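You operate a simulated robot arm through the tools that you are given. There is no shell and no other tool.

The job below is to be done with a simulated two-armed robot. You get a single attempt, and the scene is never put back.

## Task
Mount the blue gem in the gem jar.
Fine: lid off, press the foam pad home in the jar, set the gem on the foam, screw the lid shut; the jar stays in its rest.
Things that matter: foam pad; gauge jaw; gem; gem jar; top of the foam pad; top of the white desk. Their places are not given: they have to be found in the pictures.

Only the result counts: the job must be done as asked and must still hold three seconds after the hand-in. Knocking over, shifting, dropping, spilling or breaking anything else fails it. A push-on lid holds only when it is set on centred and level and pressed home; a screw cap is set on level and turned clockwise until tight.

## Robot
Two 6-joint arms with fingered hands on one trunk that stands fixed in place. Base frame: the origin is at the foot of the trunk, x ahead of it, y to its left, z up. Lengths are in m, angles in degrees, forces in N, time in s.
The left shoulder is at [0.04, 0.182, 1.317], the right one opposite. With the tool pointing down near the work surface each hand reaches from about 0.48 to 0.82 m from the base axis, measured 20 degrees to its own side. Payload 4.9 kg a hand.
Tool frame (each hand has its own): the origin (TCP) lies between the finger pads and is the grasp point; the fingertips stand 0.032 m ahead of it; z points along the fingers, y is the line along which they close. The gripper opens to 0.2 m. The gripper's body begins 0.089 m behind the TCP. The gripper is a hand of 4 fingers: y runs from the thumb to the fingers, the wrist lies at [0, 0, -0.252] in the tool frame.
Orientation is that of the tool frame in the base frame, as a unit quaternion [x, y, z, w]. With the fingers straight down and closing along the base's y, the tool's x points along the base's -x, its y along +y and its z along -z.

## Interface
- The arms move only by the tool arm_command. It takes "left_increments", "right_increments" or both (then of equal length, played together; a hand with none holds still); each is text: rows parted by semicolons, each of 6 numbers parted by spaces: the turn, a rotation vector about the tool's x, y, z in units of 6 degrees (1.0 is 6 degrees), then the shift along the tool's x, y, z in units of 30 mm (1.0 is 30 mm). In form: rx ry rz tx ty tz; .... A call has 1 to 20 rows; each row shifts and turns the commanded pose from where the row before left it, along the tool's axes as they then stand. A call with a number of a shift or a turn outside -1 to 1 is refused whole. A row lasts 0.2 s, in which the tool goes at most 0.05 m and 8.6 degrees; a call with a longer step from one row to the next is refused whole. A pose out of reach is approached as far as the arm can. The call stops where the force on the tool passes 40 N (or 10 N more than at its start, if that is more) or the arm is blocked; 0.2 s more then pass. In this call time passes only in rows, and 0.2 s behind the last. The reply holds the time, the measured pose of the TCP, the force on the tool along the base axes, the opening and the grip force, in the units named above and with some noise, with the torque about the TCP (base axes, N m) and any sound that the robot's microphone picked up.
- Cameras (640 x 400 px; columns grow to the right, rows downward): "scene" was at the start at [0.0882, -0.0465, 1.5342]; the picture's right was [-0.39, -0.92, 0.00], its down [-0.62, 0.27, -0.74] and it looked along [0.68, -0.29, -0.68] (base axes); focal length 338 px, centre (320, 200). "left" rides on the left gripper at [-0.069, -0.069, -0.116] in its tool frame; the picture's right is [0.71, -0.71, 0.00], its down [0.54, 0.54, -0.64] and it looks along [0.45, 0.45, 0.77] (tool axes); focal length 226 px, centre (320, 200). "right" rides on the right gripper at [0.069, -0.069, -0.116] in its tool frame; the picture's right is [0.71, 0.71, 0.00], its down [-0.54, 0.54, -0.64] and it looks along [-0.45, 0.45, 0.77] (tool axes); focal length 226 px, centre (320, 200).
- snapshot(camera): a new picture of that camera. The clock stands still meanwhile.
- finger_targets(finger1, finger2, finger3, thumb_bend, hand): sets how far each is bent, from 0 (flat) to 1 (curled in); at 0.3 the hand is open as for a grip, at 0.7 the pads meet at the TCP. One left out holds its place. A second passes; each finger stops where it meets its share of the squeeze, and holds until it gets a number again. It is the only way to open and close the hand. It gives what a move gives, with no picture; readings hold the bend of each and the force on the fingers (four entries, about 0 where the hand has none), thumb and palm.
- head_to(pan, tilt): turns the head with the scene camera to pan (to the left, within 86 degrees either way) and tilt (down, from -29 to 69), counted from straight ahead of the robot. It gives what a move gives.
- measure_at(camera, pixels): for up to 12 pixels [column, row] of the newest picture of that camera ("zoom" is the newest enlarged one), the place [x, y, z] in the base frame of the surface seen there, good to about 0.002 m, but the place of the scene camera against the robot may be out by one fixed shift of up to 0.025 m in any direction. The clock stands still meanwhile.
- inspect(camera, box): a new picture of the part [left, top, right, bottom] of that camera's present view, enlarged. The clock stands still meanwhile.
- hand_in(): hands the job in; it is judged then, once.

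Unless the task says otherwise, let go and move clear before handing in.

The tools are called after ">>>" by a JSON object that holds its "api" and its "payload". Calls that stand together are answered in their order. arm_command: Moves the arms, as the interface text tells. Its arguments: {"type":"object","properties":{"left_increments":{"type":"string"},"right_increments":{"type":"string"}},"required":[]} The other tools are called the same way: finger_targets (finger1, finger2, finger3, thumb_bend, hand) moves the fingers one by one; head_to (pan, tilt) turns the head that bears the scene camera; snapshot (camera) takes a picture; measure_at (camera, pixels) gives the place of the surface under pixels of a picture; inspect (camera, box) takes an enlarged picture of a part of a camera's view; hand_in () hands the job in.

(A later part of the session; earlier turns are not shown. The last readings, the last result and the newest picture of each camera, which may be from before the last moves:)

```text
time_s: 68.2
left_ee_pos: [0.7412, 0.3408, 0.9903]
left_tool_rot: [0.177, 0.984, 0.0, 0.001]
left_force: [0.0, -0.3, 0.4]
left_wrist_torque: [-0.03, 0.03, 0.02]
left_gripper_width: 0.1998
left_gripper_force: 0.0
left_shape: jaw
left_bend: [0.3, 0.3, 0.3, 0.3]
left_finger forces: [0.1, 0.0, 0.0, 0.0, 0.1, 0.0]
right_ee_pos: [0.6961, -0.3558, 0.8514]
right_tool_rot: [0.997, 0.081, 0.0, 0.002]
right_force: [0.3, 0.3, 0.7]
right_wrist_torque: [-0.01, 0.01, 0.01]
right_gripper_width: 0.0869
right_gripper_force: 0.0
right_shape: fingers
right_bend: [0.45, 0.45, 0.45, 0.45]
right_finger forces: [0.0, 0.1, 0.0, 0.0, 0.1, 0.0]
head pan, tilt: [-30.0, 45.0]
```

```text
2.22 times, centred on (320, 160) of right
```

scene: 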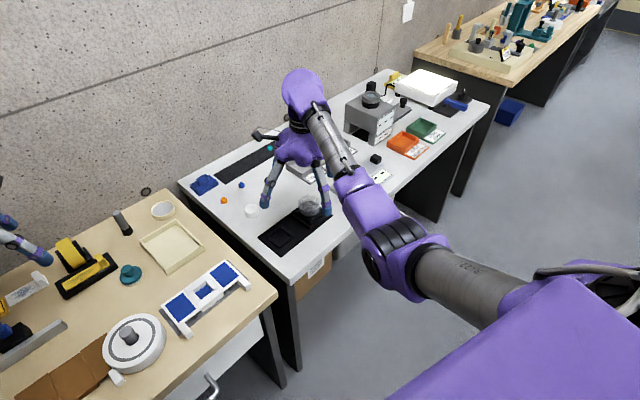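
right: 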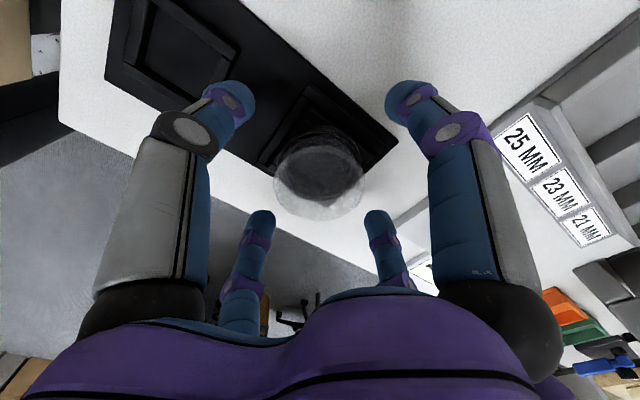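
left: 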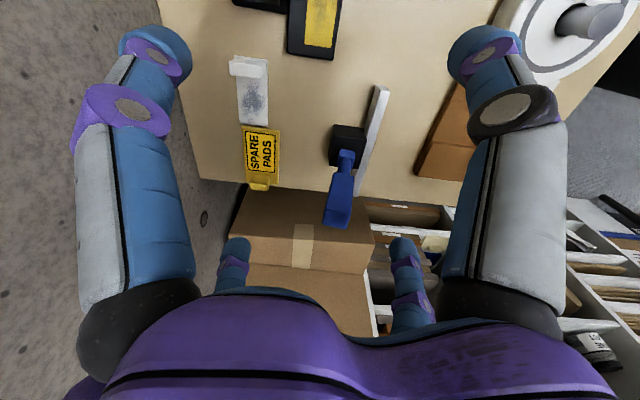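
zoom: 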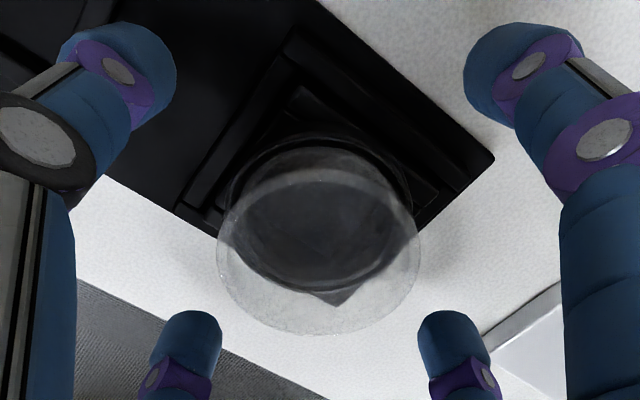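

The tips are just above the dark ring (about z 0.82) and the lid is centred within 2 mm. I'll nudge by that and close on the lid.

>>> {"api": "arm_command", "payload": {"right_increments": "0 0 0 0.05 -0.05 0"}}

>>> {"api": "finger_targets", "payload": {"hand": "right", "finger1": 0.6, "finger2": 0.6, "finger3": 0.6, "thumb_bend": 0.6}}

>>> {"api": "snapshot", "payload": {"camera": "right"}}

>>> {"api": "inspect", "payload": {"camera": "scene", "box": [270, 170, 350, 230]}}

```text
time_s: 68.6
left_ee_pos: [0.7433, 0.3409, 0.9905]
left_tool_rot: [0.177, 0.984, 0.0, 0.0]
left_force: [0.5, -0.7, 0.5]
left_wrist_torque: [0.02, 0.01, 0.0]
left_gripper_width: 0.1998
left_gripper_force: 0.1
left_shape: jaw
left_bend: [0.3, 0.3, 0.3, 0.3]
left_finger forces: [0.1, 0.0, 0.1, 0.0, 0.0, 0.0]
right_ee_pos: [0.6968, -0.3538, 0.8518]
right_tool_rot: [0.997, 0.081, 0.0, 0.002]
right_force: [-0.5, -0.5, -0.3]
right_wrist_torque: [0.0, -0.02, -0.01]
right_gripper_width: 0.087
right_gripper_force: 0.1
right_shape: fingers
right_bend: [0.45, 0.45, 0.45, 0.45]
right_finger forces: [0.0, 0.0, 0.0, 0.0, 0.0, 0.0]
head pan, tilt: [-30.0, 45.0]
```

```text
time_s: 69.6
left_ee_pos: [0.7421, 0.3402, 0.9917]
left_tool_rot: [0.177, 0.984, 0.0, 0.001]
left_force: [-0.1, -0.6, 0.2]
left_wrist_torque: [0.0, 0.02, 0.03]
left_gripper_width: 0.2001
left_gripper_force: 0.0
left_shape: jaw
left_bend: [0.3, 0.3, 0.3, 0.3]
left_finger forces: [0.1, 0.1, 0.0, 0.0, 0.0, 0.0]
right_ee_pos: [0.696, -0.354, 0.8523]
right_tool_rot: [0.997, 0.081, 0.0, 0.002]
right_force: [-0.4, -0.9, 0.2]
right_wrist_torque: [0.0, 0.0, 0.0]
right_gripper_width: 0.0403
right_gripper_force: 5.6
right_shape: fingers
right_bend: [0.58, 0.58, 0.58, 0.59]
right_finger forces: [2.8, 2.4, 3.1, 0.2, 2.5, 0.1]
head pan, tilt: [-30.0, 45.0]
```

```text
taken
```

right: 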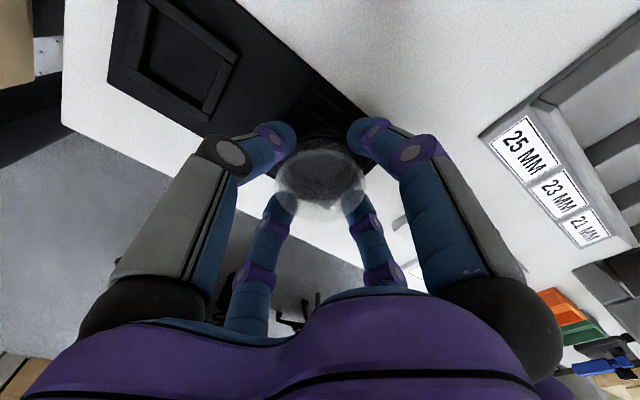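

```text
6.67 times, centred on (310, 200) of scene
```

zoom: 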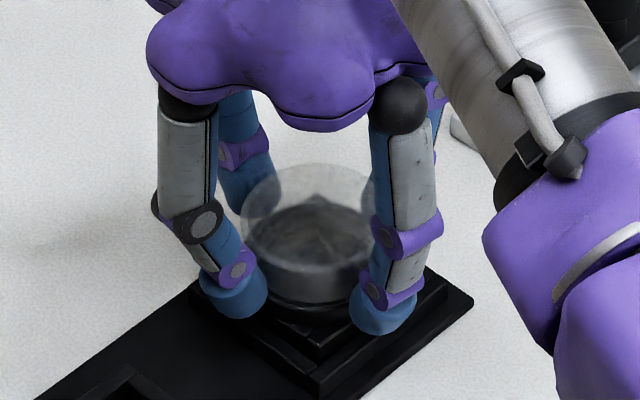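

All four digits are on the lid, about 2.5–3 N each. I'll turn counter-clockwise seen from above (negative about tool z) and watch the torque.

>>> {"api": "arm_command", "payload": {"right_increments": "0 0 -1 0 0 0; 0 0 -1 0 0 0; 0 0 -1 0 0 0; 0 0 -1 0 0 0; 0 0 -1 0 0 0"}}

>>> {"api": "snapshot", "payload": {"camera": "right"}}

```text
time_s: 70.8
left_ee_pos: [0.7418, 0.3405, 0.9918]
left_tool_rot: [0.177, 0.984, 0.0, 0.002]
left_force: [-0.2, -0.3, -0.3]
left_wrist_torque: [-0.01, -0.02, 0.02]
left_gripper_width: 0.2002
left_gripper_force: 0.1
left_shape: jaw
left_bend: [0.3, 0.3, 0.3, 0.3]
left_finger forces: [0.0, 0.1, 0.0, 0.0, 0.0, 0.0]
right_ee_pos: [0.6968, -0.3541, 0.8522]
right_tool_rot: [0.941, 0.337, -0.001, 0.001]
right_force: [-0.6, -1.6, 1.5]
right_wrist_torque: [-0.04, 0.0, -0.04]
right_gripper_width: 0.0402
right_gripper_force: 5.9
right_shape: fingers
right_bend: [0.58, 0.58, 0.58, 0.59]
right_finger forces: [2.8, 2.5, 3.5, 0.1, 2.7, 0.1]
head pan, tilt: [-30.0, 45.0]
```

```text
taken
```

right: 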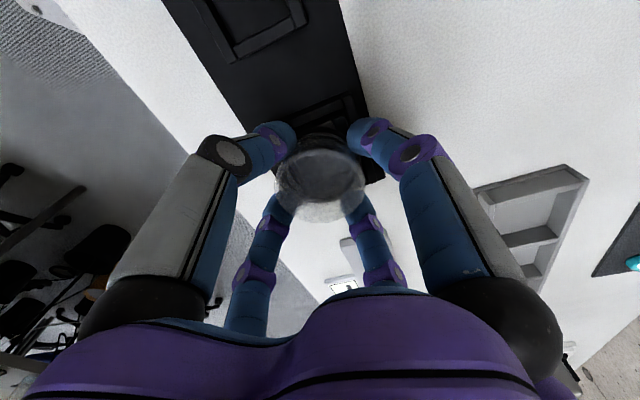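

The hand turned 30° with almost no torque (−0.04 N m) and a slight upward push of 1.5 N. I'll turn further in the same sense.

>>> {"api": "arm_command", "payload": {"right_increments": "0 0 -1 0 0 0; 0 0 -1 0 0 0; 0 0 -1 0 0 0; 0 0 -1 0 0 0; 0 0 -1 0 0 0; 0 0 -1 0 0 0; 0 0 -1 0 0 0; 0 0 -1 0 0 0; 0 0 -1 0 0 0; 0 0 -1 0 0 0"}}

>>> {"api": "inspect", "payload": {"camera": "scene", "box": [270, 170, 350, 230]}}

```text
time_s: 73.0
left_ee_pos: [0.7409, 0.3404, 0.9909]
left_tool_rot: [0.177, 0.984, -0.001, 0.001]
left_force: [-0.2, 0.6, -0.5]
left_wrist_torque: [0.0, -0.03, -0.01]
left_gripper_width: 0.2
left_gripper_force: 0.1
left_shape: jaw
left_bend: [0.3, 0.3, 0.3, 0.3]
left_finger forces: [0.0, 0.0, 0.0, 0.0, 0.1, 0.0]
right_ee_pos: [0.6967, -0.3539, 0.8512]
right_tool_rot: [0.647, 0.763, 0.0, 0.001]
right_force: [-3.7, -0.7, 6.5]
right_wrist_torque: [-0.08, 0.14, -0.05]
right_gripper_width: 0.04
right_gripper_force: 6.2
right_shape: fingers
right_bend: [0.58, 0.59, 0.58, 0.59]
right_finger forces: [2.8, 2.0, 4.0, 0.0, 4.2, 0.0]
head pan, tilt: [-30.0, 45.0]
```

```text
6.67 times, centred on (310, 200) of scene
```

zoom: 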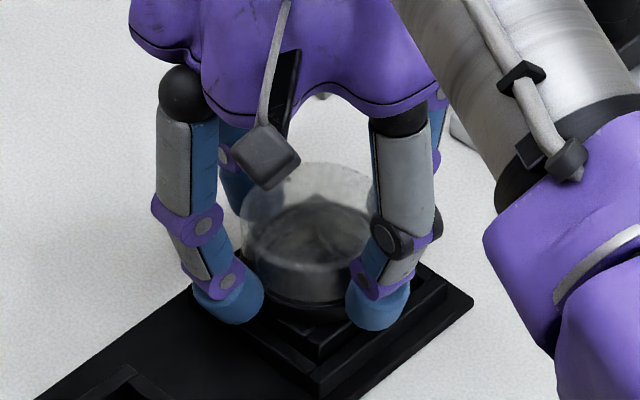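

After 90° in all, the force up on the tool is 6.5 N, so the lid seems to be rising on its thread. I'll ease up 1.5 mm and keep turning with a slight lift.

>>> {"api": "arm_command", "payload": {"right_increments": "0 0 0 0 0 -0.05; 0 0 -1 0 0 -0.01; 0 0 -1 0 0 -0.01; 0 0 -1 0 0 -0.01; 0 0 -1 0 0 -0.01; 0 0 -1 0 0 -0.01"}}

```text
time_s: 74.4
left_ee_pos: [0.7415, 0.3406, 0.9916]
left_tool_rot: [0.178, 0.984, 0.0, 0.001]
left_force: [-0.8, 0.1, -0.2]
left_wrist_torque: [0.02, -0.01, 0.05]
left_gripper_width: 0.1998
left_gripper_force: 0.1
left_shape: jaw
left_bend: [0.3, 0.3, 0.3, 0.3]
left_finger forces: [0.0, 0.0, 0.1, 0.1, 0.0, 0.1]
right_ee_pos: [0.6969, -0.3529, 0.8546]
right_tool_rot: [0.427, 0.904, 0.0, 0.001]
right_force: [-0.2, 0.1, -1.0]
right_wrist_torque: [-0.01, -0.01, -0.02]
right_gripper_width: 0.0403
right_gripper_force: 5.5
right_shape: fingers
right_bend: [0.58, 0.59, 0.58, 0.59]
right_finger forces: [2.9, 2.6, 3.1, 0.1, 2.7, 0.1]
head pan, tilt: [-30.0, 45.0]
```

The forces have dropped to about zero. I'll lift gently by 6 mm to see whether the lid comes free.

>>> {"api": "arm_command", "payload": {"right_increments": "0 0 0 0 0 -0.1; 0 0 0 0 0 -0.1"}}

>>> {"api": "inspect", "payload": {"camera": "scene", "box": [270, 170, 350, 230]}}

```text
time_s: 75.0
left_ee_pos: [0.7421, 0.3399, 0.9906]
left_tool_rot: [0.177, 0.984, 0.0, 0.001]
left_force: [-1.1, -0.3, 0.1]
left_wrist_torque: [0.0, 0.01, 0.04]
left_gripper_width: 0.2001
left_gripper_force: 0.1
left_shape: jaw
left_bend: [0.3, 0.3, 0.3, 0.3]
left_finger forces: [0.1, 0.0, 0.0, 0.0, 0.0, 0.0]
right_ee_pos: [0.6963, -0.3546, 0.8606]
right_tool_rot: [0.428, 0.904, -0.002, 0.001]
right_force: [-0.1, 0.3, -0.1]
right_wrist_torque: [0.0, 0.0, 0.02]
right_gripper_width: 0.0401
right_gripper_force: 5.8
right_shape: fingers
right_bend: [0.58, 0.59, 0.58, 0.59]
right_finger forces: [3.0, 2.7, 3.1, 0.0, 2.6, 0.0]
head pan, tilt: [-30.0, 45.0]
```

```text
6.67 times, centred on (310, 200) of scene
```

zoom: 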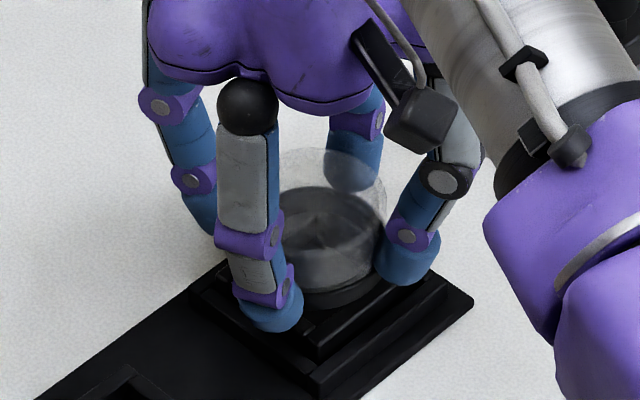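

The lid's top edge has risen with the hand (row 147 in the zoom, 163 before), so it's free. I'll lift it clear by 40 mm more and check.

>>> {"api": "arm_command", "payload": {"right_increments": "0 0 0 0 0 -0.3; 0 0 0 0 0 -0.5; 0 0 0 0 0 -0.6"}}

>>> {"api": "inspect", "payload": {"camera": "scene", "box": [260, 150, 360, 230]}}

>>> {"api": "snapshot", "payload": {"camera": "right"}}

```text
time_s: 75.8
left_ee_pos: [0.7421, 0.3399, 0.9906]
left_tool_rot: [0.178, 0.984, 0.0, 0.0]
left_force: [0.4, 0.7, -0.1]
left_wrist_torque: [0.0, 0.04, 0.0]
left_gripper_width: 0.1999
left_gripper_force: 0.0
left_shape: jaw
left_bend: [0.3, 0.3, 0.3, 0.3]
left_finger forces: [0.1, 0.0, 0.0, 0.1, 0.0, 0.0]
right_ee_pos: [0.6966, -0.3534, 0.9015]
right_tool_rot: [0.427, 0.904, -0.002, 0.001]
right_force: [1.1, -0.5, -0.7]
right_wrist_torque: [-0.01, 0.0, -0.02]
right_gripper_width: 0.0403
right_gripper_force: 5.6
right_shape: fingers
right_bend: [0.58, 0.58, 0.58, 0.59]
right_finger forces: [3.0, 2.7, 3.0, 0.0, 2.6, 0.0]
head pan, tilt: [-30.0, 45.0]
```

```text
5.00 times, centred on (310, 190) of scene
```

zoom: 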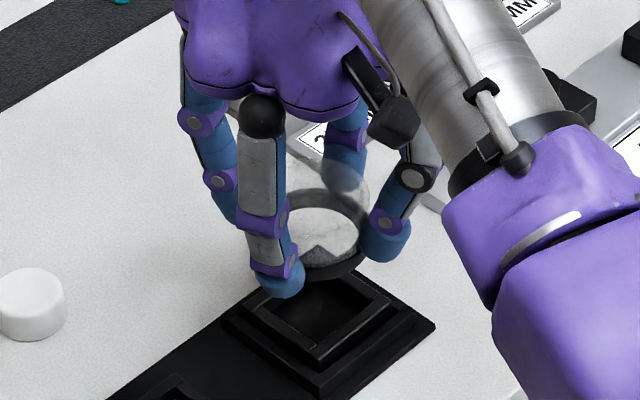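

```text
taken
```

right: 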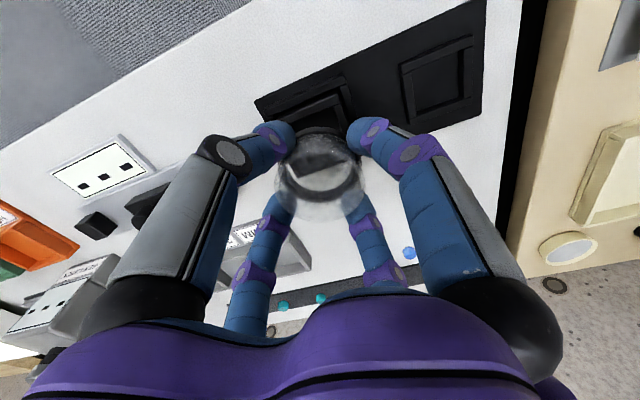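

The lid has come up with its dark ring, and the desk shows through it, so it's open underneath. I need to make sure the jar body stayed in its rest, so I'll look closer.

>>> {"api": "inspect", "payload": {"camera": "scene", "box": [290, 195, 350, 235]}}

>>> {"api": "measure_at", "payload": {"camera": "zoom", "pixels": [[320, 200], [330, 150], [240, 170], [300, 265], [420, 170], [260, 330], [300, 345], [150, 200], [440, 250], [400, 100], [220, 60], [330, 230]]}}

>>> {"api": "inspect", "payload": {"camera": "right", "box": [230, 60, 430, 220]}}

```text
10.00 times, centred on (320, 215) of scene
```

zoom: 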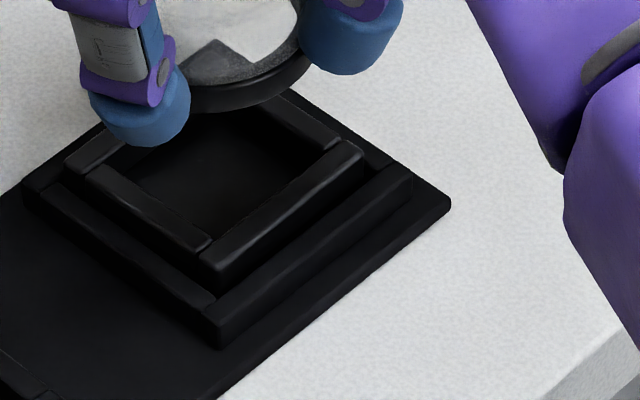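

```text
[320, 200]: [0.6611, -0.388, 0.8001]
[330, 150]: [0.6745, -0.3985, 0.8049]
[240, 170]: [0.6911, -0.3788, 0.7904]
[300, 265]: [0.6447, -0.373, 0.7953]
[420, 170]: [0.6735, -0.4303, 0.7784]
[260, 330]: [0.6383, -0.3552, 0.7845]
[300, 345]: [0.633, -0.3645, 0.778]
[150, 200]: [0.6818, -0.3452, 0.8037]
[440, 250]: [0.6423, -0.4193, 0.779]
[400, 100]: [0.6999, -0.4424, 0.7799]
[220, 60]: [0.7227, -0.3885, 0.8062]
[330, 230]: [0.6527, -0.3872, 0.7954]
```

```text
2.50 times, centred on (330, 140) of right
```

zoom: 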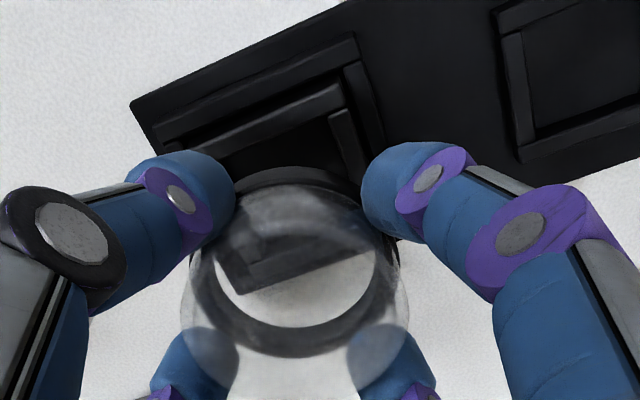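

What stays in the rest is the square jar body (wall tops at about z 0.804, floor at about 0.790), and what I hold is the lid, open below. Next I need a free place on the desk for the lid, so I'll map the surroundings.

>>> {"api": "measure_at", "payload": {"camera": "right", "pixels": [[258, 105], [482, 118], [400, 135], [345, 75], [235, 222], [310, 262], [407, 252], [60, 185], [155, 170], [480, 150], [430, 240], [95, 225]]}}

>>> {"api": "head_to", "payload": {"pan": -25, "tilt": 40}}

>>> {"api": "snapshot", "payload": {"camera": "scene"}}

```text
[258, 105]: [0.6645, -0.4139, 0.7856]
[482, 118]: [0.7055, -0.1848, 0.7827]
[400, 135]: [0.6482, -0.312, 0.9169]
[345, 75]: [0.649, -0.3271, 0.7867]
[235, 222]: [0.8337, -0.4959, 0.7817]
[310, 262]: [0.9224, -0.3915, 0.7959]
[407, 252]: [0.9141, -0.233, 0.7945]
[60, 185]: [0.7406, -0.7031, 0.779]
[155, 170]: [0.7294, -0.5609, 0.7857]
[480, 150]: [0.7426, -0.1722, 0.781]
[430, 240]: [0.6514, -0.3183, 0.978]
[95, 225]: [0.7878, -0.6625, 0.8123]
```

```text
time_s: 76.5
left_ee_pos: [0.7417, 0.3403, 0.9919]
left_tool_rot: [0.178, 0.984, -0.001, 0.002]
left_force: [0.3, -0.2, 0.2]
left_wrist_torque: [-0.03, 0.0, -0.03]
left_gripper_width: 0.2
left_gripper_force: 0.0
left_shape: jaw
left_bend: [0.3, 0.3, 0.3, 0.3]
left_finger forces: [0.0, 0.0, 0.0, 0.0, 0.0, 0.0]
right_ee_pos: [0.6971, -0.3548, 0.9021]
right_tool_rot: [0.428, 0.904, -0.001, 0.0]
right_force: [-0.9, 0.0, -0.4]
right_wrist_torque: [0.03, -0.02, 0.0]
right_gripper_width: 0.0399
right_gripper_force: 5.5
right_shape: fingers
right_bend: [0.58, 0.58, 0.58, 0.59]
right_finger forces: [3.0, 2.6, 3.1, 0.0, 2.5, 0.0]
head pan, tilt: [-25.0, 40.0]
```

```text
taken
```

scene: 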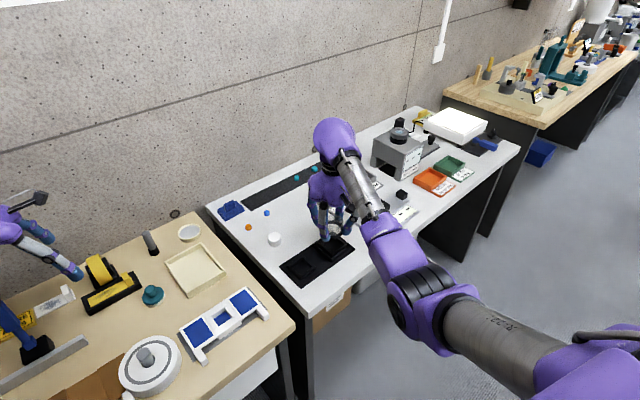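

>>> {"api": "measure_at", "payload": {"camera": "scene", "pixels": [[282, 266], [302, 286], [353, 250], [274, 234], [274, 243], [247, 227], [267, 213], [314, 297], [224, 203], [392, 195], [370, 212], [310, 225]]}}

>>> {"api": "inspect", "payload": {"camera": "scene", "box": [200, 150, 420, 310]}}

```text
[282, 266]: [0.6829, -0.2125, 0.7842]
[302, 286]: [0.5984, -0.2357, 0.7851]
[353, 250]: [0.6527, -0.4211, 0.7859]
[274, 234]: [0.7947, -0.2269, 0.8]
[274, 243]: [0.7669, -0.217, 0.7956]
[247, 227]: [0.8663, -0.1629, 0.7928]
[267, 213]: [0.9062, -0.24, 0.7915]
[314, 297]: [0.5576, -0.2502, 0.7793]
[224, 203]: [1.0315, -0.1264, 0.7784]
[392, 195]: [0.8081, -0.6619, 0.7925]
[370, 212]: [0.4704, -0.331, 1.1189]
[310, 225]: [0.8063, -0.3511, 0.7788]
```

```text
2.50 times, centred on (310, 230) of scene
```

zoom: 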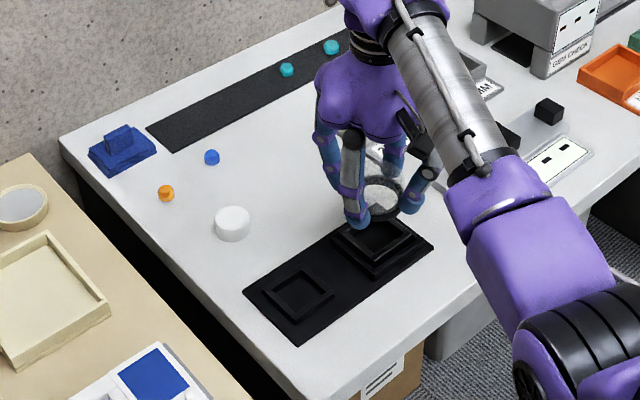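

In desk coordinates there's a free patch beyond the mat around (0.775,-0.344), 0.13 m from the foam and clear of the trays. I'll carry the lid over there at safe height and check reach.

>>> {"api": "arm_command", "payload": {"right_increments": "0 0 0 -0.46 0.75 0.11; 0 0 0 -0.46 0.75 0.11; 0 0 0 -0.46 0.75 0.11"}}

>>> {"api": "snapshot", "payload": {"camera": "right"}}

>>> {"api": "inspect", "payload": {"camera": "scene", "box": [250, 170, 390, 280]}}

```text
time_s: 77.2
left_ee_pos: [0.7427, 0.3411, 0.9909]
left_tool_rot: [0.177, 0.984, 0.0, 0.001]
left_force: [0.1, -1.0, 0.2]
left_wrist_torque: [-0.01, -0.02, 0.01]
left_gripper_width: 0.1999
left_gripper_force: 0.1
left_shape: jaw
left_bend: [0.3, 0.3, 0.3, 0.3]
left_finger forces: [0.0, 0.0, 0.0, 0.0, 0.0, 0.1]
right_ee_pos: [0.7732, -0.3429, 0.8925]
right_tool_rot: [0.427, 0.904, -0.001, 0.0]
right_force: [-1.1, -0.7, -0.8]
right_wrist_torque: [-0.03, -0.02, -0.03]
right_gripper_width: 0.0402
right_gripper_force: 5.6
right_shape: fingers
right_bend: [0.58, 0.58, 0.58, 0.59]
right_finger forces: [3.0, 2.7, 3.2, 0.0, 2.7, 0.0]
head pan, tilt: [-25.0, 40.0]
```

```text
taken
```

right: 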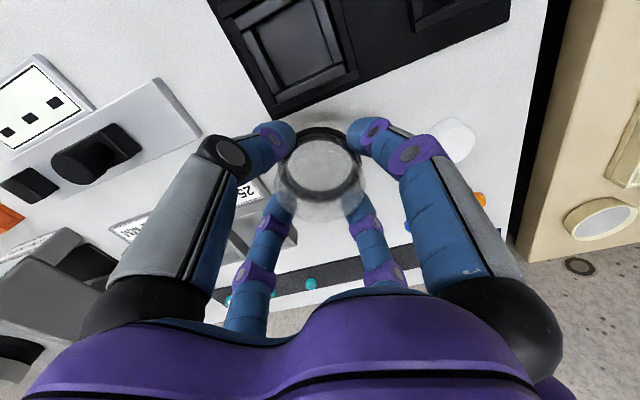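

```text
3.64 times, centred on (320, 225) of scene
```

zoom: 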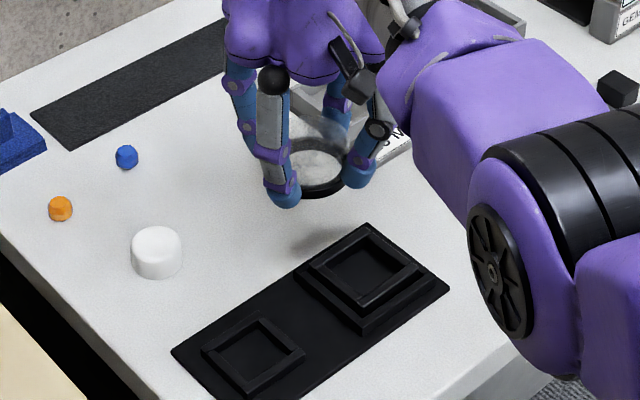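

Reach is fine here. Before lowering I'll check how close the tray's near corner and the mat edge are.

>>> {"api": "measure_at", "payload": {"camera": "right", "pixels": [[268, 196], [297, 238], [300, 225], [330, 240], [275, 118], [355, 78], [450, 130], [445, 150], [405, 228], [478, 200], [320, 160], [190, 130]]}}

```text
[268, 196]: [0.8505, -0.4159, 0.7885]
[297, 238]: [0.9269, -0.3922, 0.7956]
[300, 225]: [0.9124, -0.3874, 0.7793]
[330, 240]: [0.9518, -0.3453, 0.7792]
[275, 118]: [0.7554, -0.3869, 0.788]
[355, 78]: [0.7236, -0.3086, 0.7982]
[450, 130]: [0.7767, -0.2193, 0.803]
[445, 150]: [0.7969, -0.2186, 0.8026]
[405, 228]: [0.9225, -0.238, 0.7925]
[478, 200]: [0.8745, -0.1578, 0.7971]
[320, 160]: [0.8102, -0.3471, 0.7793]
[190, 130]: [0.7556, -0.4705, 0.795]
```

The mat's edge would lie only 0.029 m from the lid's centre there, and the lid's radius is 0.032, so I'll shift 20 mm further out while lowering part-way.

>>> {"api": "arm_command", "payload": {"right_increments": "0 0 0 -0.09 0.2 0.4; 0 0 0 -0.09 0.2 0.4; 0 0 0 -0.08 0.2 0.4"}}

>>> {"api": "inspect", "payload": {"camera": "scene", "box": [270, 180, 370, 260]}}

>>> {"api": "snapshot", "payload": {"camera": "right"}}

```text
time_s: 78.0
left_ee_pos: [0.7427, 0.3415, 0.9902]
left_tool_rot: [0.178, 0.984, 0.0, 0.001]
left_force: [0.4, 0.3, 0.3]
left_wrist_torque: [-0.01, 0.02, 0.02]
left_gripper_width: 0.2001
left_gripper_force: 0.0
left_shape: jaw
left_bend: [0.3, 0.3, 0.3, 0.3]
left_finger forces: [0.0, 0.1, 0.1, 0.0, 0.0, 0.0]
right_ee_pos: [0.7822, -0.3385, 0.8648]
right_tool_rot: [0.428, 0.904, -0.001, 0.001]
right_force: [-0.1, -0.4, -0.9]
right_wrist_torque: [0.0, 0.0, -0.01]
right_gripper_width: 0.0402
right_gripper_force: 5.4
right_shape: fingers
right_bend: [0.58, 0.58, 0.58, 0.59]
right_finger forces: [3.0, 2.8, 3.1, 0.1, 2.5, 0.0]
right hand out of reach, approached as far as the arm can: row 2, 3
head pan, tilt: [-25.0, 40.0]
```

```text
5.00 times, centred on (320, 220) of scene
```

zoom: 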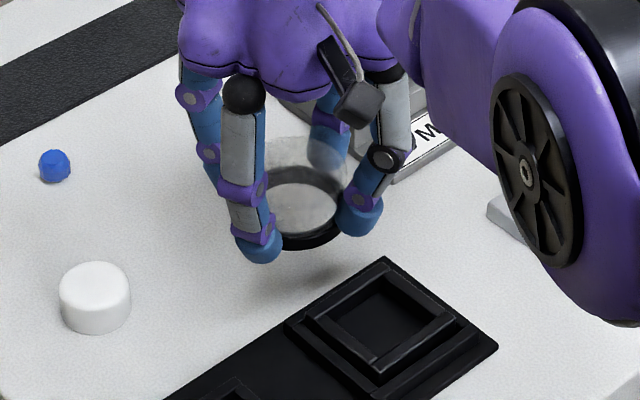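

```text
taken
```

right: 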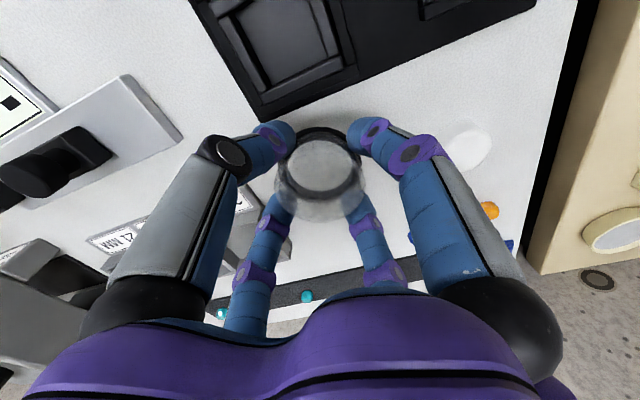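

That spot is at the arm's limit (it stopped at (0.782,-0.339,0.865)). The empty square rest on the mat is closer and might carry the lid level. I'll measure it and the gap to the gauge before deciding.

>>> {"api": "inspect", "payload": {"camera": "scene", "box": [275, 215, 365, 290]}}

>>> {"api": "measure_at", "payload": {"camera": "right", "pixels": [[125, 78], [182, 140], [195, 5], [258, 120], [95, 40], [230, 80]]}}

```text
5.33 times, centred on (320, 252) of scene
```

zoom: 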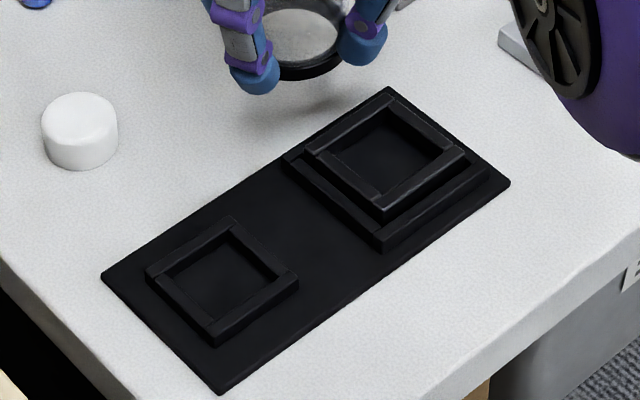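

```text
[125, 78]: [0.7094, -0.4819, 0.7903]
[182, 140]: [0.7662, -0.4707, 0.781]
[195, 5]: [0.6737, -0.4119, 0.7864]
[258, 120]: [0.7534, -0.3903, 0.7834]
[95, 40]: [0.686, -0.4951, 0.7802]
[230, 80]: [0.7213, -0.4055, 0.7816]
```

>>> {"api": "measure_at", "payload": {"camera": "zoom", "pixels": [[150, 272], [230, 219], [295, 279], [212, 336], [220, 275], [180, 300], [265, 245], [385, 160], [330, 150], [390, 205], [455, 155], [385, 112]]}}

```text
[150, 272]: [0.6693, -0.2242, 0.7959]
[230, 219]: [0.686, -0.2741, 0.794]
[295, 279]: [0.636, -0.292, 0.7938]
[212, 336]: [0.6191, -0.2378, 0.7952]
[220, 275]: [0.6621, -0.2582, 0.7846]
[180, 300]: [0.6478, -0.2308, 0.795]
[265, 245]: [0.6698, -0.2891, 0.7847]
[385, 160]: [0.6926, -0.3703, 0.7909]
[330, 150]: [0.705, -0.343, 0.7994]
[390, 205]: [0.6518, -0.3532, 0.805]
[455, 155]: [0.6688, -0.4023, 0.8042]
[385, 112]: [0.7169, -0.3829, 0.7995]
```

The empty rest is a 0.053 m square frame with its top at about z 0.795, centred near (0.660,-0.251). The lid's ring can sit level on it, and it's well within reach. I'll raise the lid and carry it there.

>>> {"api": "arm_command", "payload": {"right_increments": "0 0 0 0 0 -0.65; 0 0 0 0 0 -0.65; 0 0 0 0.81 -0.22 0; 0 0 0 0.81 -0.22 0; 0 0 0 0.81 -0.22 0; 0 0 0 0.81 -0.22 0; 0 0 0 0.81 -0.22 0; 0 0 0 0.79 -0.2 0"}}

>>> {"api": "snapshot", "payload": {"camera": "right"}}

>>> {"api": "inspect", "payload": {"camera": "scene", "box": [255, 185, 365, 290]}}

```text
time_s: 79.8
left_ee_pos: [0.7398, 0.3398, 0.9907]
left_tool_rot: [0.177, 0.984, 0.0, 0.001]
left_force: [0.4, -0.6, 0.4]
left_wrist_torque: [-0.01, -0.01, 0.02]
left_gripper_width: 0.1999
left_gripper_force: 0.0
left_shape: jaw
left_bend: [0.3, 0.3, 0.3, 0.3]
left_finger forces: [0.1, 0.0, 0.0, 0.0, 0.1, 0.1]
right_ee_pos: [0.6613, -0.2486, 0.9031]
right_tool_rot: [0.428, 0.904, 0.0, 0.001]
right_force: [0.1, 0.1, -0.8]
right_wrist_torque: [-0.01, -0.01, -0.03]
right_gripper_width: 0.0403
right_gripper_force: 4.7
right_shape: fingers
right_bend: [0.58, 0.58, 0.58, 0.59]
right_finger forces: [3.0, 2.6, 3.1, 0.1, 2.5, 0.1]
head pan, tilt: [-25.0, 40.0]
```

```text
taken
```

right: 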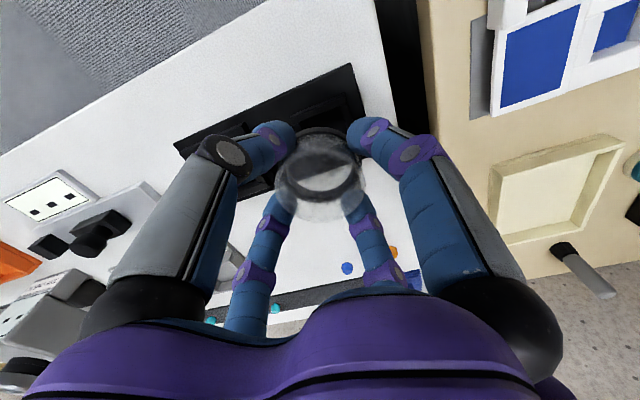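

```text
3.81 times, centred on (310, 238) of scene
```

zoom: 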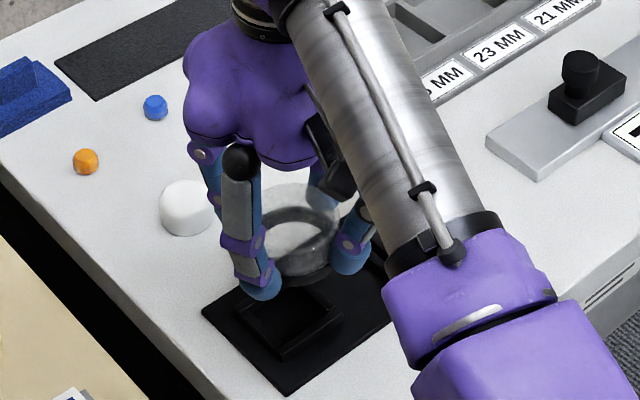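

No reach trouble here. I'll check from the hand camera that the lid is centred over the frame before lowering.

>>> {"api": "inspect", "payload": {"camera": "right", "box": [220, 60, 420, 220]}}

>>> {"api": "measure_at", "payload": {"camera": "zoom", "pixels": [[335, 95], [330, 60], [285, 130], [205, 100], [370, 20], [250, 150], [310, 225], [270, 100], [345, 130], [230, 210]]}}

```text
2.50 times, centred on (320, 140) of right
```

zoom: 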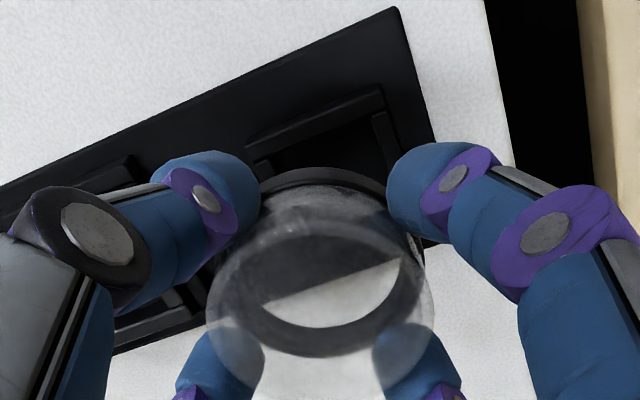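

```text
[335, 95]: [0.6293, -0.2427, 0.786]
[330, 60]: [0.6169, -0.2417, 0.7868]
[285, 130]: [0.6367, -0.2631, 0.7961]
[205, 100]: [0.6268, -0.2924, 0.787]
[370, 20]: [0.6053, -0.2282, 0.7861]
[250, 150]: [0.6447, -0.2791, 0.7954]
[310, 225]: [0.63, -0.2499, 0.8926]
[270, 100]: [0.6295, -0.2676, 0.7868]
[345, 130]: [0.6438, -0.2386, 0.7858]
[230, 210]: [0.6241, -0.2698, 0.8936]
```

>>> {"api": "measure_at", "payload": {"camera": "zoom", "pixels": [[250, 146], [380, 90], [384, 98], [253, 155], [378, 115], [390, 140], [260, 165], [395, 12], [320, 110]]}}

```text
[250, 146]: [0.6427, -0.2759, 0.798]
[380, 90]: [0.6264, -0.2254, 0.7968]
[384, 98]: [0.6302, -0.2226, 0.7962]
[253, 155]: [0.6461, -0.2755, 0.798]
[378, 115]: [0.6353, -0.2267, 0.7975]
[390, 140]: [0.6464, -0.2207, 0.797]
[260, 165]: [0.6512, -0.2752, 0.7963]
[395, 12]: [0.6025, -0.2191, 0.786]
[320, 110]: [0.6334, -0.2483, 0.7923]
```

From the hand camera the frame's centre is at (0.660,-0.243) with its top at z 0.797. I'll correct by 6 mm and lower to just above contact.

>>> {"api": "arm_command", "payload": {"right_increments": "0 0 0 0.19 0.09 0.6; 0 0 0 0 0 0.6; 0 0 0 0 0 0.4"}}

>>> {"api": "inspect", "payload": {"camera": "scene", "box": [265, 215, 345, 285]}}

>>> {"api": "inspect", "payload": {"camera": "right", "box": [220, 60, 420, 220]}}

```text
time_s: 80.7
left_ee_pos: [0.7407, 0.3404, 0.9912]
left_tool_rot: [0.177, 0.984, 0.0, 0.0]
left_force: [0.1, -0.1, -0.5]
left_wrist_torque: [-0.01, 0.0, 0.01]
left_gripper_width: 0.1998
left_gripper_force: 0.0
left_shape: jaw
left_bend: [0.3, 0.3, 0.3, 0.3]
left_finger forces: [0.1, 0.0, 0.1, 0.0, 0.0, 0.1]
right_ee_pos: [0.6608, -0.245, 0.8562]
right_tool_rot: [0.428, 0.904, -0.001, 0.001]
right_force: [-0.8, -0.1, 0.6]
right_wrist_torque: [-0.01, 0.05, 0.0]
right_gripper_width: 0.0404
right_gripper_force: 5.5
right_shape: fingers
right_bend: [0.58, 0.58, 0.58, 0.59]
right_finger forces: [2.9, 2.6, 3.2, 0.1, 2.4, 0.0]
head pan, tilt: [-25.0, 40.0]
```

```text
5.71 times, centred on (305, 250) of scene
```

zoom: 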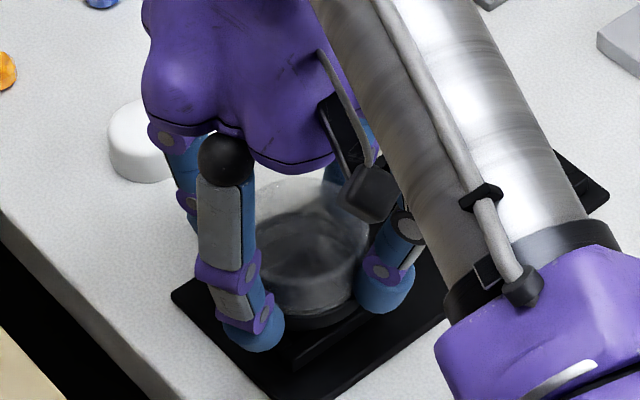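

```text
2.50 times, centred on (320, 140) of right
```

zoom: 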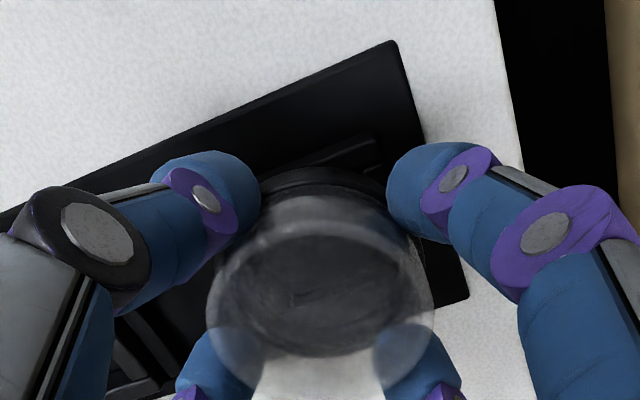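

The lid's ring is now close over the frame. I'll lower in 2–3 mm steps and watch for contact.

>>> {"api": "arm_command", "payload": {"right_increments": "0 0 0 0 0.03 0.1; 0 0 0 0 0 0.08"}}

>>> {"api": "arm_command", "payload": {"right_increments": "0 0 0 0 0 0.06"}}

>>> {"api": "arm_command", "payload": {"right_increments": "0 0 0 0 0 0.06"}}

```text
time_s: 81.2
left_ee_pos: [0.7421, 0.3414, 0.9906]
left_tool_rot: [0.177, 0.984, 0.0, 0.001]
left_force: [0.8, 0.4, 0.1]
left_wrist_torque: [0.05, -0.03, 0.03]
left_gripper_width: 0.2
left_gripper_force: 0.0
left_shape: jaw
left_bend: [0.3, 0.3, 0.3, 0.3]
left_finger forces: [0.0, 0.0, 0.0, 0.0, 0.1, 0.1]
right_ee_pos: [0.6604, -0.2441, 0.8503]
right_tool_rot: [0.428, 0.904, -0.001, 0.001]
right_force: [-0.8, 0.3, -1.2]
right_wrist_torque: [0.01, 0.01, 0.01]
right_gripper_width: 0.0403
right_gripper_force: 5.5
right_shape: fingers
right_bend: [0.58, 0.58, 0.58, 0.59]
right_finger forces: [2.8, 2.5, 3.2, 0.0, 2.5, 0.0]
head pan, tilt: [-25.0, 40.0]
```

```text
time_s: 81.7
left_ee_pos: [0.7423, 0.3406, 0.9905]
left_tool_rot: [0.177, 0.984, 0.0, 0.002]
left_force: [0.2, -0.8, -0.1]
left_wrist_torque: [-0.01, 0.0, -0.01]
left_gripper_width: 0.1999
left_gripper_force: 0.0
left_shape: jaw
left_bend: [0.3, 0.3, 0.3, 0.3]
left_finger forces: [0.0, 0.0, 0.1, 0.1, 0.0, 0.0]
right_ee_pos: [0.6603, -0.2438, 0.8478]
right_tool_rot: [0.429, 0.904, -0.001, 0.001]
right_force: [-0.6, -0.5, 0.2]
right_wrist_torque: [0.01, -0.02, -0.04]
right_gripper_width: 0.0403
right_gripper_force: 5.3
right_shape: fingers
right_bend: [0.58, 0.58, 0.58, 0.59]
right_finger forces: [2.8, 2.7, 3.2, 0.1, 2.4, 0.1]
head pan, tilt: [-25.0, 40.0]
```

```text
time_s: 82.0
left_ee_pos: [0.741, 0.3411, 0.9908]
left_tool_rot: [0.177, 0.984, 0.0, 0.0]
left_force: [0.4, -0.1, -0.1]
left_wrist_torque: [0.0, 0.01, 0.01]
left_gripper_width: 0.2
left_gripper_force: 0.1
left_shape: jaw
left_bend: [0.3, 0.3, 0.3, 0.3]
left_finger forces: [0.0, 0.1, 0.1, 0.0, 0.0, 0.0]
right_ee_pos: [0.6607, -0.2439, 0.8455]
right_tool_rot: [0.428, 0.904, -0.001, 0.0]
right_force: [-0.5, 0.4, -0.1]
right_wrist_torque: [0.05, 0.0, -0.01]
right_gripper_width: 0.0404
right_gripper_force: 5.1
right_shape: fingers
right_bend: [0.58, 0.58, 0.58, 0.59]
right_finger forces: [3.0, 2.6, 3.2, 0.1, 2.4, 0.0]
head pan, tilt: [-25.0, 40.0]
```

No contact yet at TCP z 0.8455, so I'll keep lowering in 2 mm steps.

>>> {"api": "arm_command", "payload": {"right_increments": "0 0 0 0 0 0.06"}}

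>>> {"api": "arm_command", "payload": {"right_increments": "0 0 0 0 0 0.05"}}

>>> {"api": "arm_command", "payload": {"right_increments": "0 0 0 0 0 0.05"}}

```text
time_s: 82.5
left_ee_pos: [0.7417, 0.3414, 0.9915]
left_tool_rot: [0.177, 0.984, 0.001, 0.001]
left_force: [0.0, 0.1, -0.7]
left_wrist_torque: [-0.03, -0.01, 0.02]
left_gripper_width: 0.1996
left_gripper_force: 0.1
left_shape: jaw
left_bend: [0.3, 0.3, 0.3, 0.3]
left_finger forces: [0.0, 0.0, 0.0, 0.1, 0.1, 0.1]
right_ee_pos: [0.6604, -0.2434, 0.844]
right_tool_rot: [0.429, 0.903, -0.001, 0.001]
right_force: [0.3, 0.0, -0.9]
right_wrist_torque: [0.02, -0.05, 0.01]
right_gripper_width: 0.0403
right_gripper_force: 5.4
right_shape: fingers
right_bend: [0.58, 0.58, 0.58, 0.59]
right_finger forces: [2.9, 2.6, 3.0, 0.0, 2.4, 0.1]
head pan, tilt: [-25.0, 40.0]
```

```text
time_s: 82.8
left_ee_pos: [0.7415, 0.34, 0.9899]
left_tool_rot: [0.177, 0.984, 0.0, 0.0]
left_force: [0.9, -0.3, 0.6]
left_wrist_torque: [0.02, 0.01, -0.02]
left_gripper_width: 0.1999
left_gripper_force: 0.1
left_shape: jaw
left_bend: [0.3, 0.3, 0.3, 0.3]
left_finger forces: [0.1, 0.0, 0.0, 0.0, 0.0, 0.0]
right_ee_pos: [0.6597, -0.244, 0.8421]
right_tool_rot: [0.427, 0.904, -0.001, 0.0]
right_force: [0.6, -0.3, -0.4]
right_wrist_torque: [0.0, -0.03, 0.01]
right_gripper_width: 0.0403
right_gripper_force: 5.1
right_shape: fingers
right_bend: [0.58, 0.58, 0.58, 0.59]
right_finger forces: [2.9, 2.6, 3.1, 0.0, 2.4, 0.0]
head pan, tilt: [-25.0, 40.0]
```

```text
time_s: 83.2
left_ee_pos: [0.742, 0.3403, 0.9908]
left_tool_rot: [0.178, 0.984, 0.0, 0.001]
left_force: [0.9, 0.4, -0.6]
left_wrist_torque: [-0.01, 0.0, -0.01]
left_gripper_width: 0.1998
left_gripper_force: 0.2
left_shape: jaw
left_bend: [0.3, 0.3, 0.3, 0.3]
left_finger forces: [0.0, 0.0, 0.1, 0.0, 0.0, 0.0]
right_ee_pos: [0.6608, -0.2448, 0.8416]
right_tool_rot: [0.428, 0.904, -0.001, 0.0]
right_force: [0.8, -0.1, 0.7]
right_wrist_torque: [-0.03, 0.05, 0.04]
right_gripper_width: 0.04
right_gripper_force: 6.3
right_shape: fingers
right_bend: [0.58, 0.58, 0.58, 0.59]
right_finger forces: [2.7, 2.5, 3.2, 0.1, 2.5, 0.0]
head pan, tilt: [-25.0, 40.0]
```

>>> {"api": "arm_command", "payload": {"right_increments": "0 0 0 0 0 0.05"}}

>>> {"api": "arm_command", "payload": {"right_increments": "0 0 0 0 0 0.05"}}

>>> {"api": "inspect", "payload": {"camera": "scene", "box": [265, 215, 345, 285]}}

```text
time_s: 83.7
left_ee_pos: [0.742, 0.3416, 0.9914]
left_tool_rot: [0.177, 0.984, 0.0, 0.001]
left_force: [0.2, -0.3, 0.0]
left_wrist_torque: [-0.01, 0.02, -0.03]
left_gripper_width: 0.1999
left_gripper_force: 0.0
left_shape: jaw
left_bend: [0.3, 0.3, 0.3, 0.3]
left_finger forces: [0.1, 0.0, 0.1, 0.0, 0.0, 0.0]
right_ee_pos: [0.6594, -0.2439, 0.8409]
right_tool_rot: [0.428, 0.904, -0.001, 0.001]
right_force: [-1.8, -0.4, 6.8]
right_wrist_torque: [-0.03, 0.07, -0.04]
right_gripper_width: 0.04
right_gripper_force: 6.3
right_shape: fingers
right_bend: [0.58, 0.59, 0.58, 0.59]
right_finger forces: [3.4, 2.4, 3.4, 0.1, 3.6, 0.0]
head pan, tilt: [-25.0, 40.0]
```

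```text
time_s: 84.0
left_ee_pos: [0.7416, 0.3414, 0.9911]
left_tool_rot: [0.177, 0.984, 0.0, 0.001]
left_force: [0.2, 0.1, -0.6]
left_wrist_torque: [-0.01, 0.03, 0.0]
left_gripper_width: 0.1999
left_gripper_force: 0.1
left_shape: jaw
left_bend: [0.3, 0.3, 0.3, 0.3]
left_finger forces: [0.0, 0.0, 0.1, 0.1, 0.0, 0.1]
right_ee_pos: [0.6604, -0.2438, 0.8399]
right_tool_rot: [0.428, 0.904, -0.001, 0.002]
right_force: [-2.4, -1.5, 11.6]
right_wrist_torque: [-0.1, 0.03, -0.01]
right_gripper_width: 0.0398
right_gripper_force: 7.7
right_shape: fingers
right_bend: [0.58, 0.59, 0.58, 0.59]
right_finger forces: [3.5, 2.6, 4.1, 0.1, 4.1, 0.0]
head pan, tilt: [-25.0, 40.0]
```

```text
5.71 times, centred on (305, 250) of scene
```

zoom: 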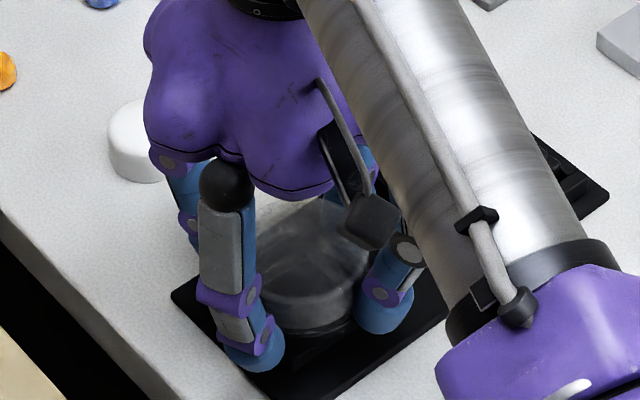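

Contact showed at TCP z 0.841 (6.8 N, then 11.6 N). I'll ease up 1.5 mm so it rests lightly, then open the fingers just enough.

>>> {"api": "arm_command", "payload": {"right_increments": "0 0 0 0 0 -0.05"}}

>>> {"api": "finger_targets", "payload": {"hand": "right", "finger1": 0.47, "finger2": 0.47, "finger3": 0.47, "thumb_bend": 0.47}}

>>> {"api": "inspect", "payload": {"camera": "scene", "box": [265, 215, 345, 285]}}

>>> {"api": "inspect", "payload": {"camera": "right", "box": [200, 60, 440, 240]}}

```text
time_s: 84.5
left_ee_pos: [0.7415, 0.3411, 0.9909]
left_tool_rot: [0.177, 0.984, 0.0, 0.0]
left_force: [0.1, 0.2, -0.9]
left_wrist_torque: [0.0, 0.0, 0.04]
left_gripper_width: 0.2001
left_gripper_force: 0.0
left_shape: jaw
left_bend: [0.3, 0.3, 0.3, 0.3]
left_finger forces: [0.0, 0.0, 0.0, 0.0, 0.1, 0.1]
right_ee_pos: [0.6597, -0.2432, 0.8398]
right_tool_rot: [0.428, 0.904, -0.001, 0.0]
right_force: [1.0, -2.9, 6.0]
right_wrist_torque: [-0.09, -0.1, 0.03]
right_gripper_width: 0.0404
right_gripper_force: 7.1
right_shape: fingers
right_bend: [0.58, 0.59, 0.58, 0.59]
right_finger forces: [2.8, 3.1, 4.4, 0.0, 3.2, 0.0]
head pan, tilt: [-25.0, 40.0]
```

```text
time_s: 85.5
left_ee_pos: [0.7425, 0.3413, 0.9906]
left_tool_rot: [0.177, 0.984, 0.0, 0.0]
left_force: [-0.4, 0.6, -0.2]
left_wrist_torque: [-0.01, -0.03, 0.01]
left_gripper_width: 0.1999
left_gripper_force: 0.1
left_shape: jaw
left_bend: [0.3, 0.3, 0.3, 0.3]
left_finger forces: [0.0, 0.0, 0.0, 0.1, 0.0, 0.0]
right_ee_pos: [0.6605, -0.2435, 0.8391]
right_tool_rot: [0.429, 0.903, -0.002, 0.0]
right_force: [-0.3, 0.5, -0.4]
right_wrist_torque: [0.02, 0.01, -0.01]
right_gripper_width: 0.08
right_gripper_force: 0.0
right_shape: fingers
right_bend: [0.47, 0.47, 0.47, 0.47]
right_finger forces: [0.1, 0.0, 0.0, 0.1, 0.0, 0.0]
head pan, tilt: [-25.0, 40.0]
```

```text
5.71 times, centred on (305, 250) of scene
```

zoom: 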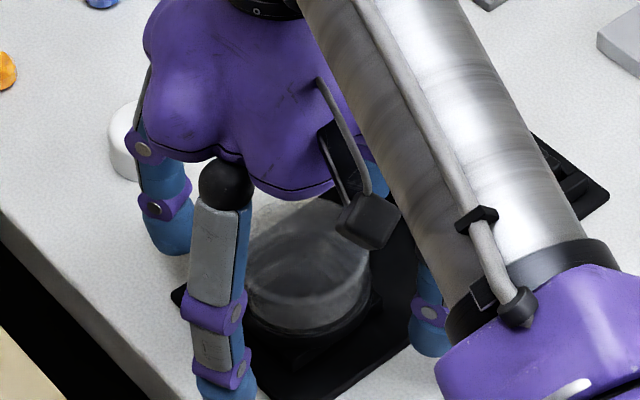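

```text
2.22 times, centred on (320, 150) of right
```

zoom: 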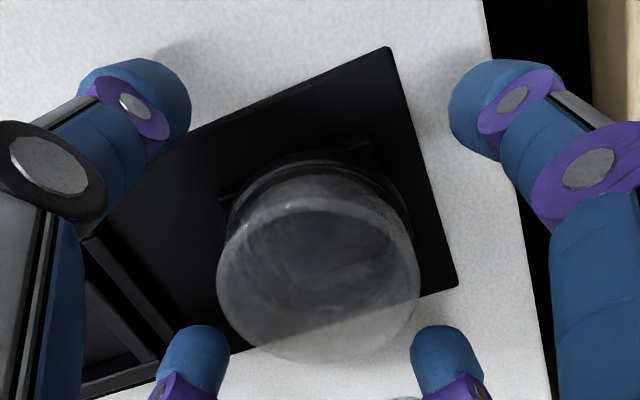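

The fingers are clear and the lid rests on the frame. I'll raise the hand straight up and look at how it sits.

>>> {"api": "arm_command", "payload": {"right_increments": "0 0 0 0 0 -0.5; 0 0 0 0 0 -0.9; 0 0 0 0 0 -0.9"}}

>>> {"api": "snapshot", "payload": {"camera": "right"}}

>>> {"api": "inspect", "payload": {"camera": "scene", "box": [255, 205, 365, 290]}}

```text
time_s: 86.2
left_ee_pos: [0.7408, 0.3397, 0.9921]
left_tool_rot: [0.177, 0.984, 0.0, 0.001]
left_force: [0.8, -0.1, 0.2]
left_wrist_torque: [-0.02, -0.02, 0.0]
left_gripper_width: 0.1996
left_gripper_force: 0.0
left_shape: jaw
left_bend: [0.3, 0.3, 0.3, 0.3]
left_finger forces: [0.0, 0.1, 0.1, 0.0, 0.0, 0.0]
right_ee_pos: [0.6608, -0.2438, 0.9094]
right_tool_rot: [0.428, 0.904, -0.001, 0.0]
right_force: [-0.4, 0.1, -0.3]
right_wrist_torque: [0.01, 0.02, 0.04]
right_gripper_width: 0.0799
right_gripper_force: 0.0
right_shape: fingers
right_bend: [0.47, 0.47, 0.47, 0.47]
right_finger forces: [0.0, 0.0, 0.0, 0.0, 0.1, 0.0]
head pan, tilt: [-25.0, 40.0]
```

```text
taken
```

right: 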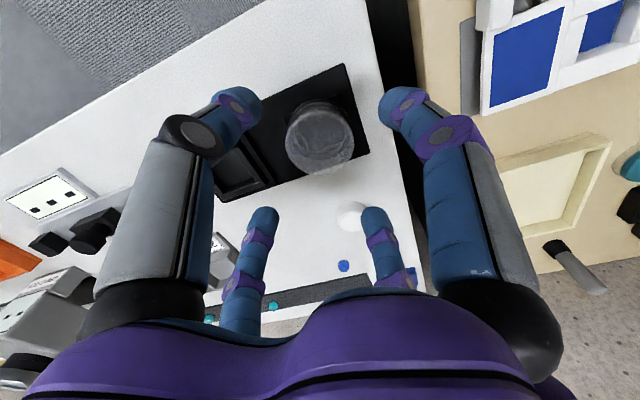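

```text
4.71 times, centred on (310, 248) of scene
```

zoom: 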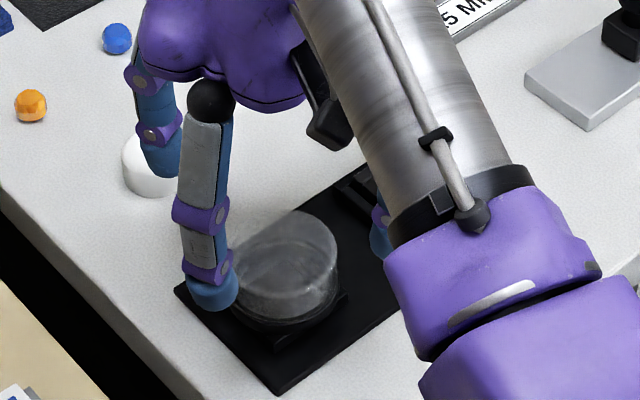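

>>> {"api": "inspect", "payload": {"camera": "right", "box": [240, 70, 400, 200]}}

>>> {"api": "inspect", "payload": {"camera": "scene", "box": [285, 240, 335, 280]}}

```text
3.08 times, centred on (320, 135) of right
```

zoom: 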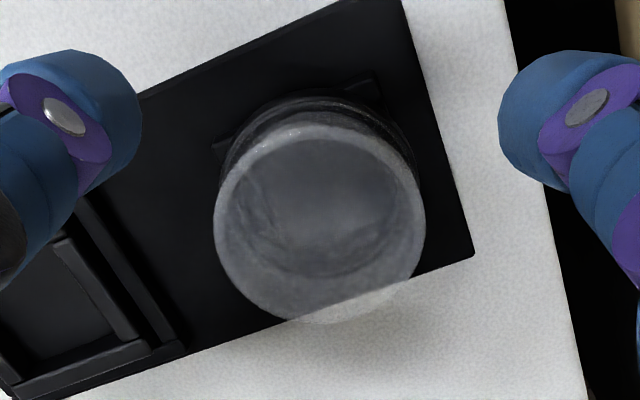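

```text
10.00 times, centred on (310, 260) of scene
```

zoom: 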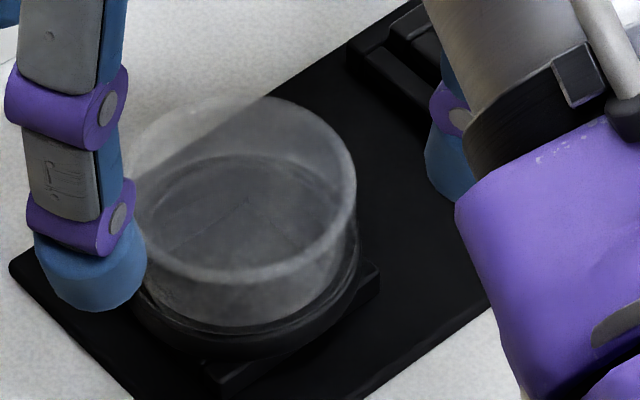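

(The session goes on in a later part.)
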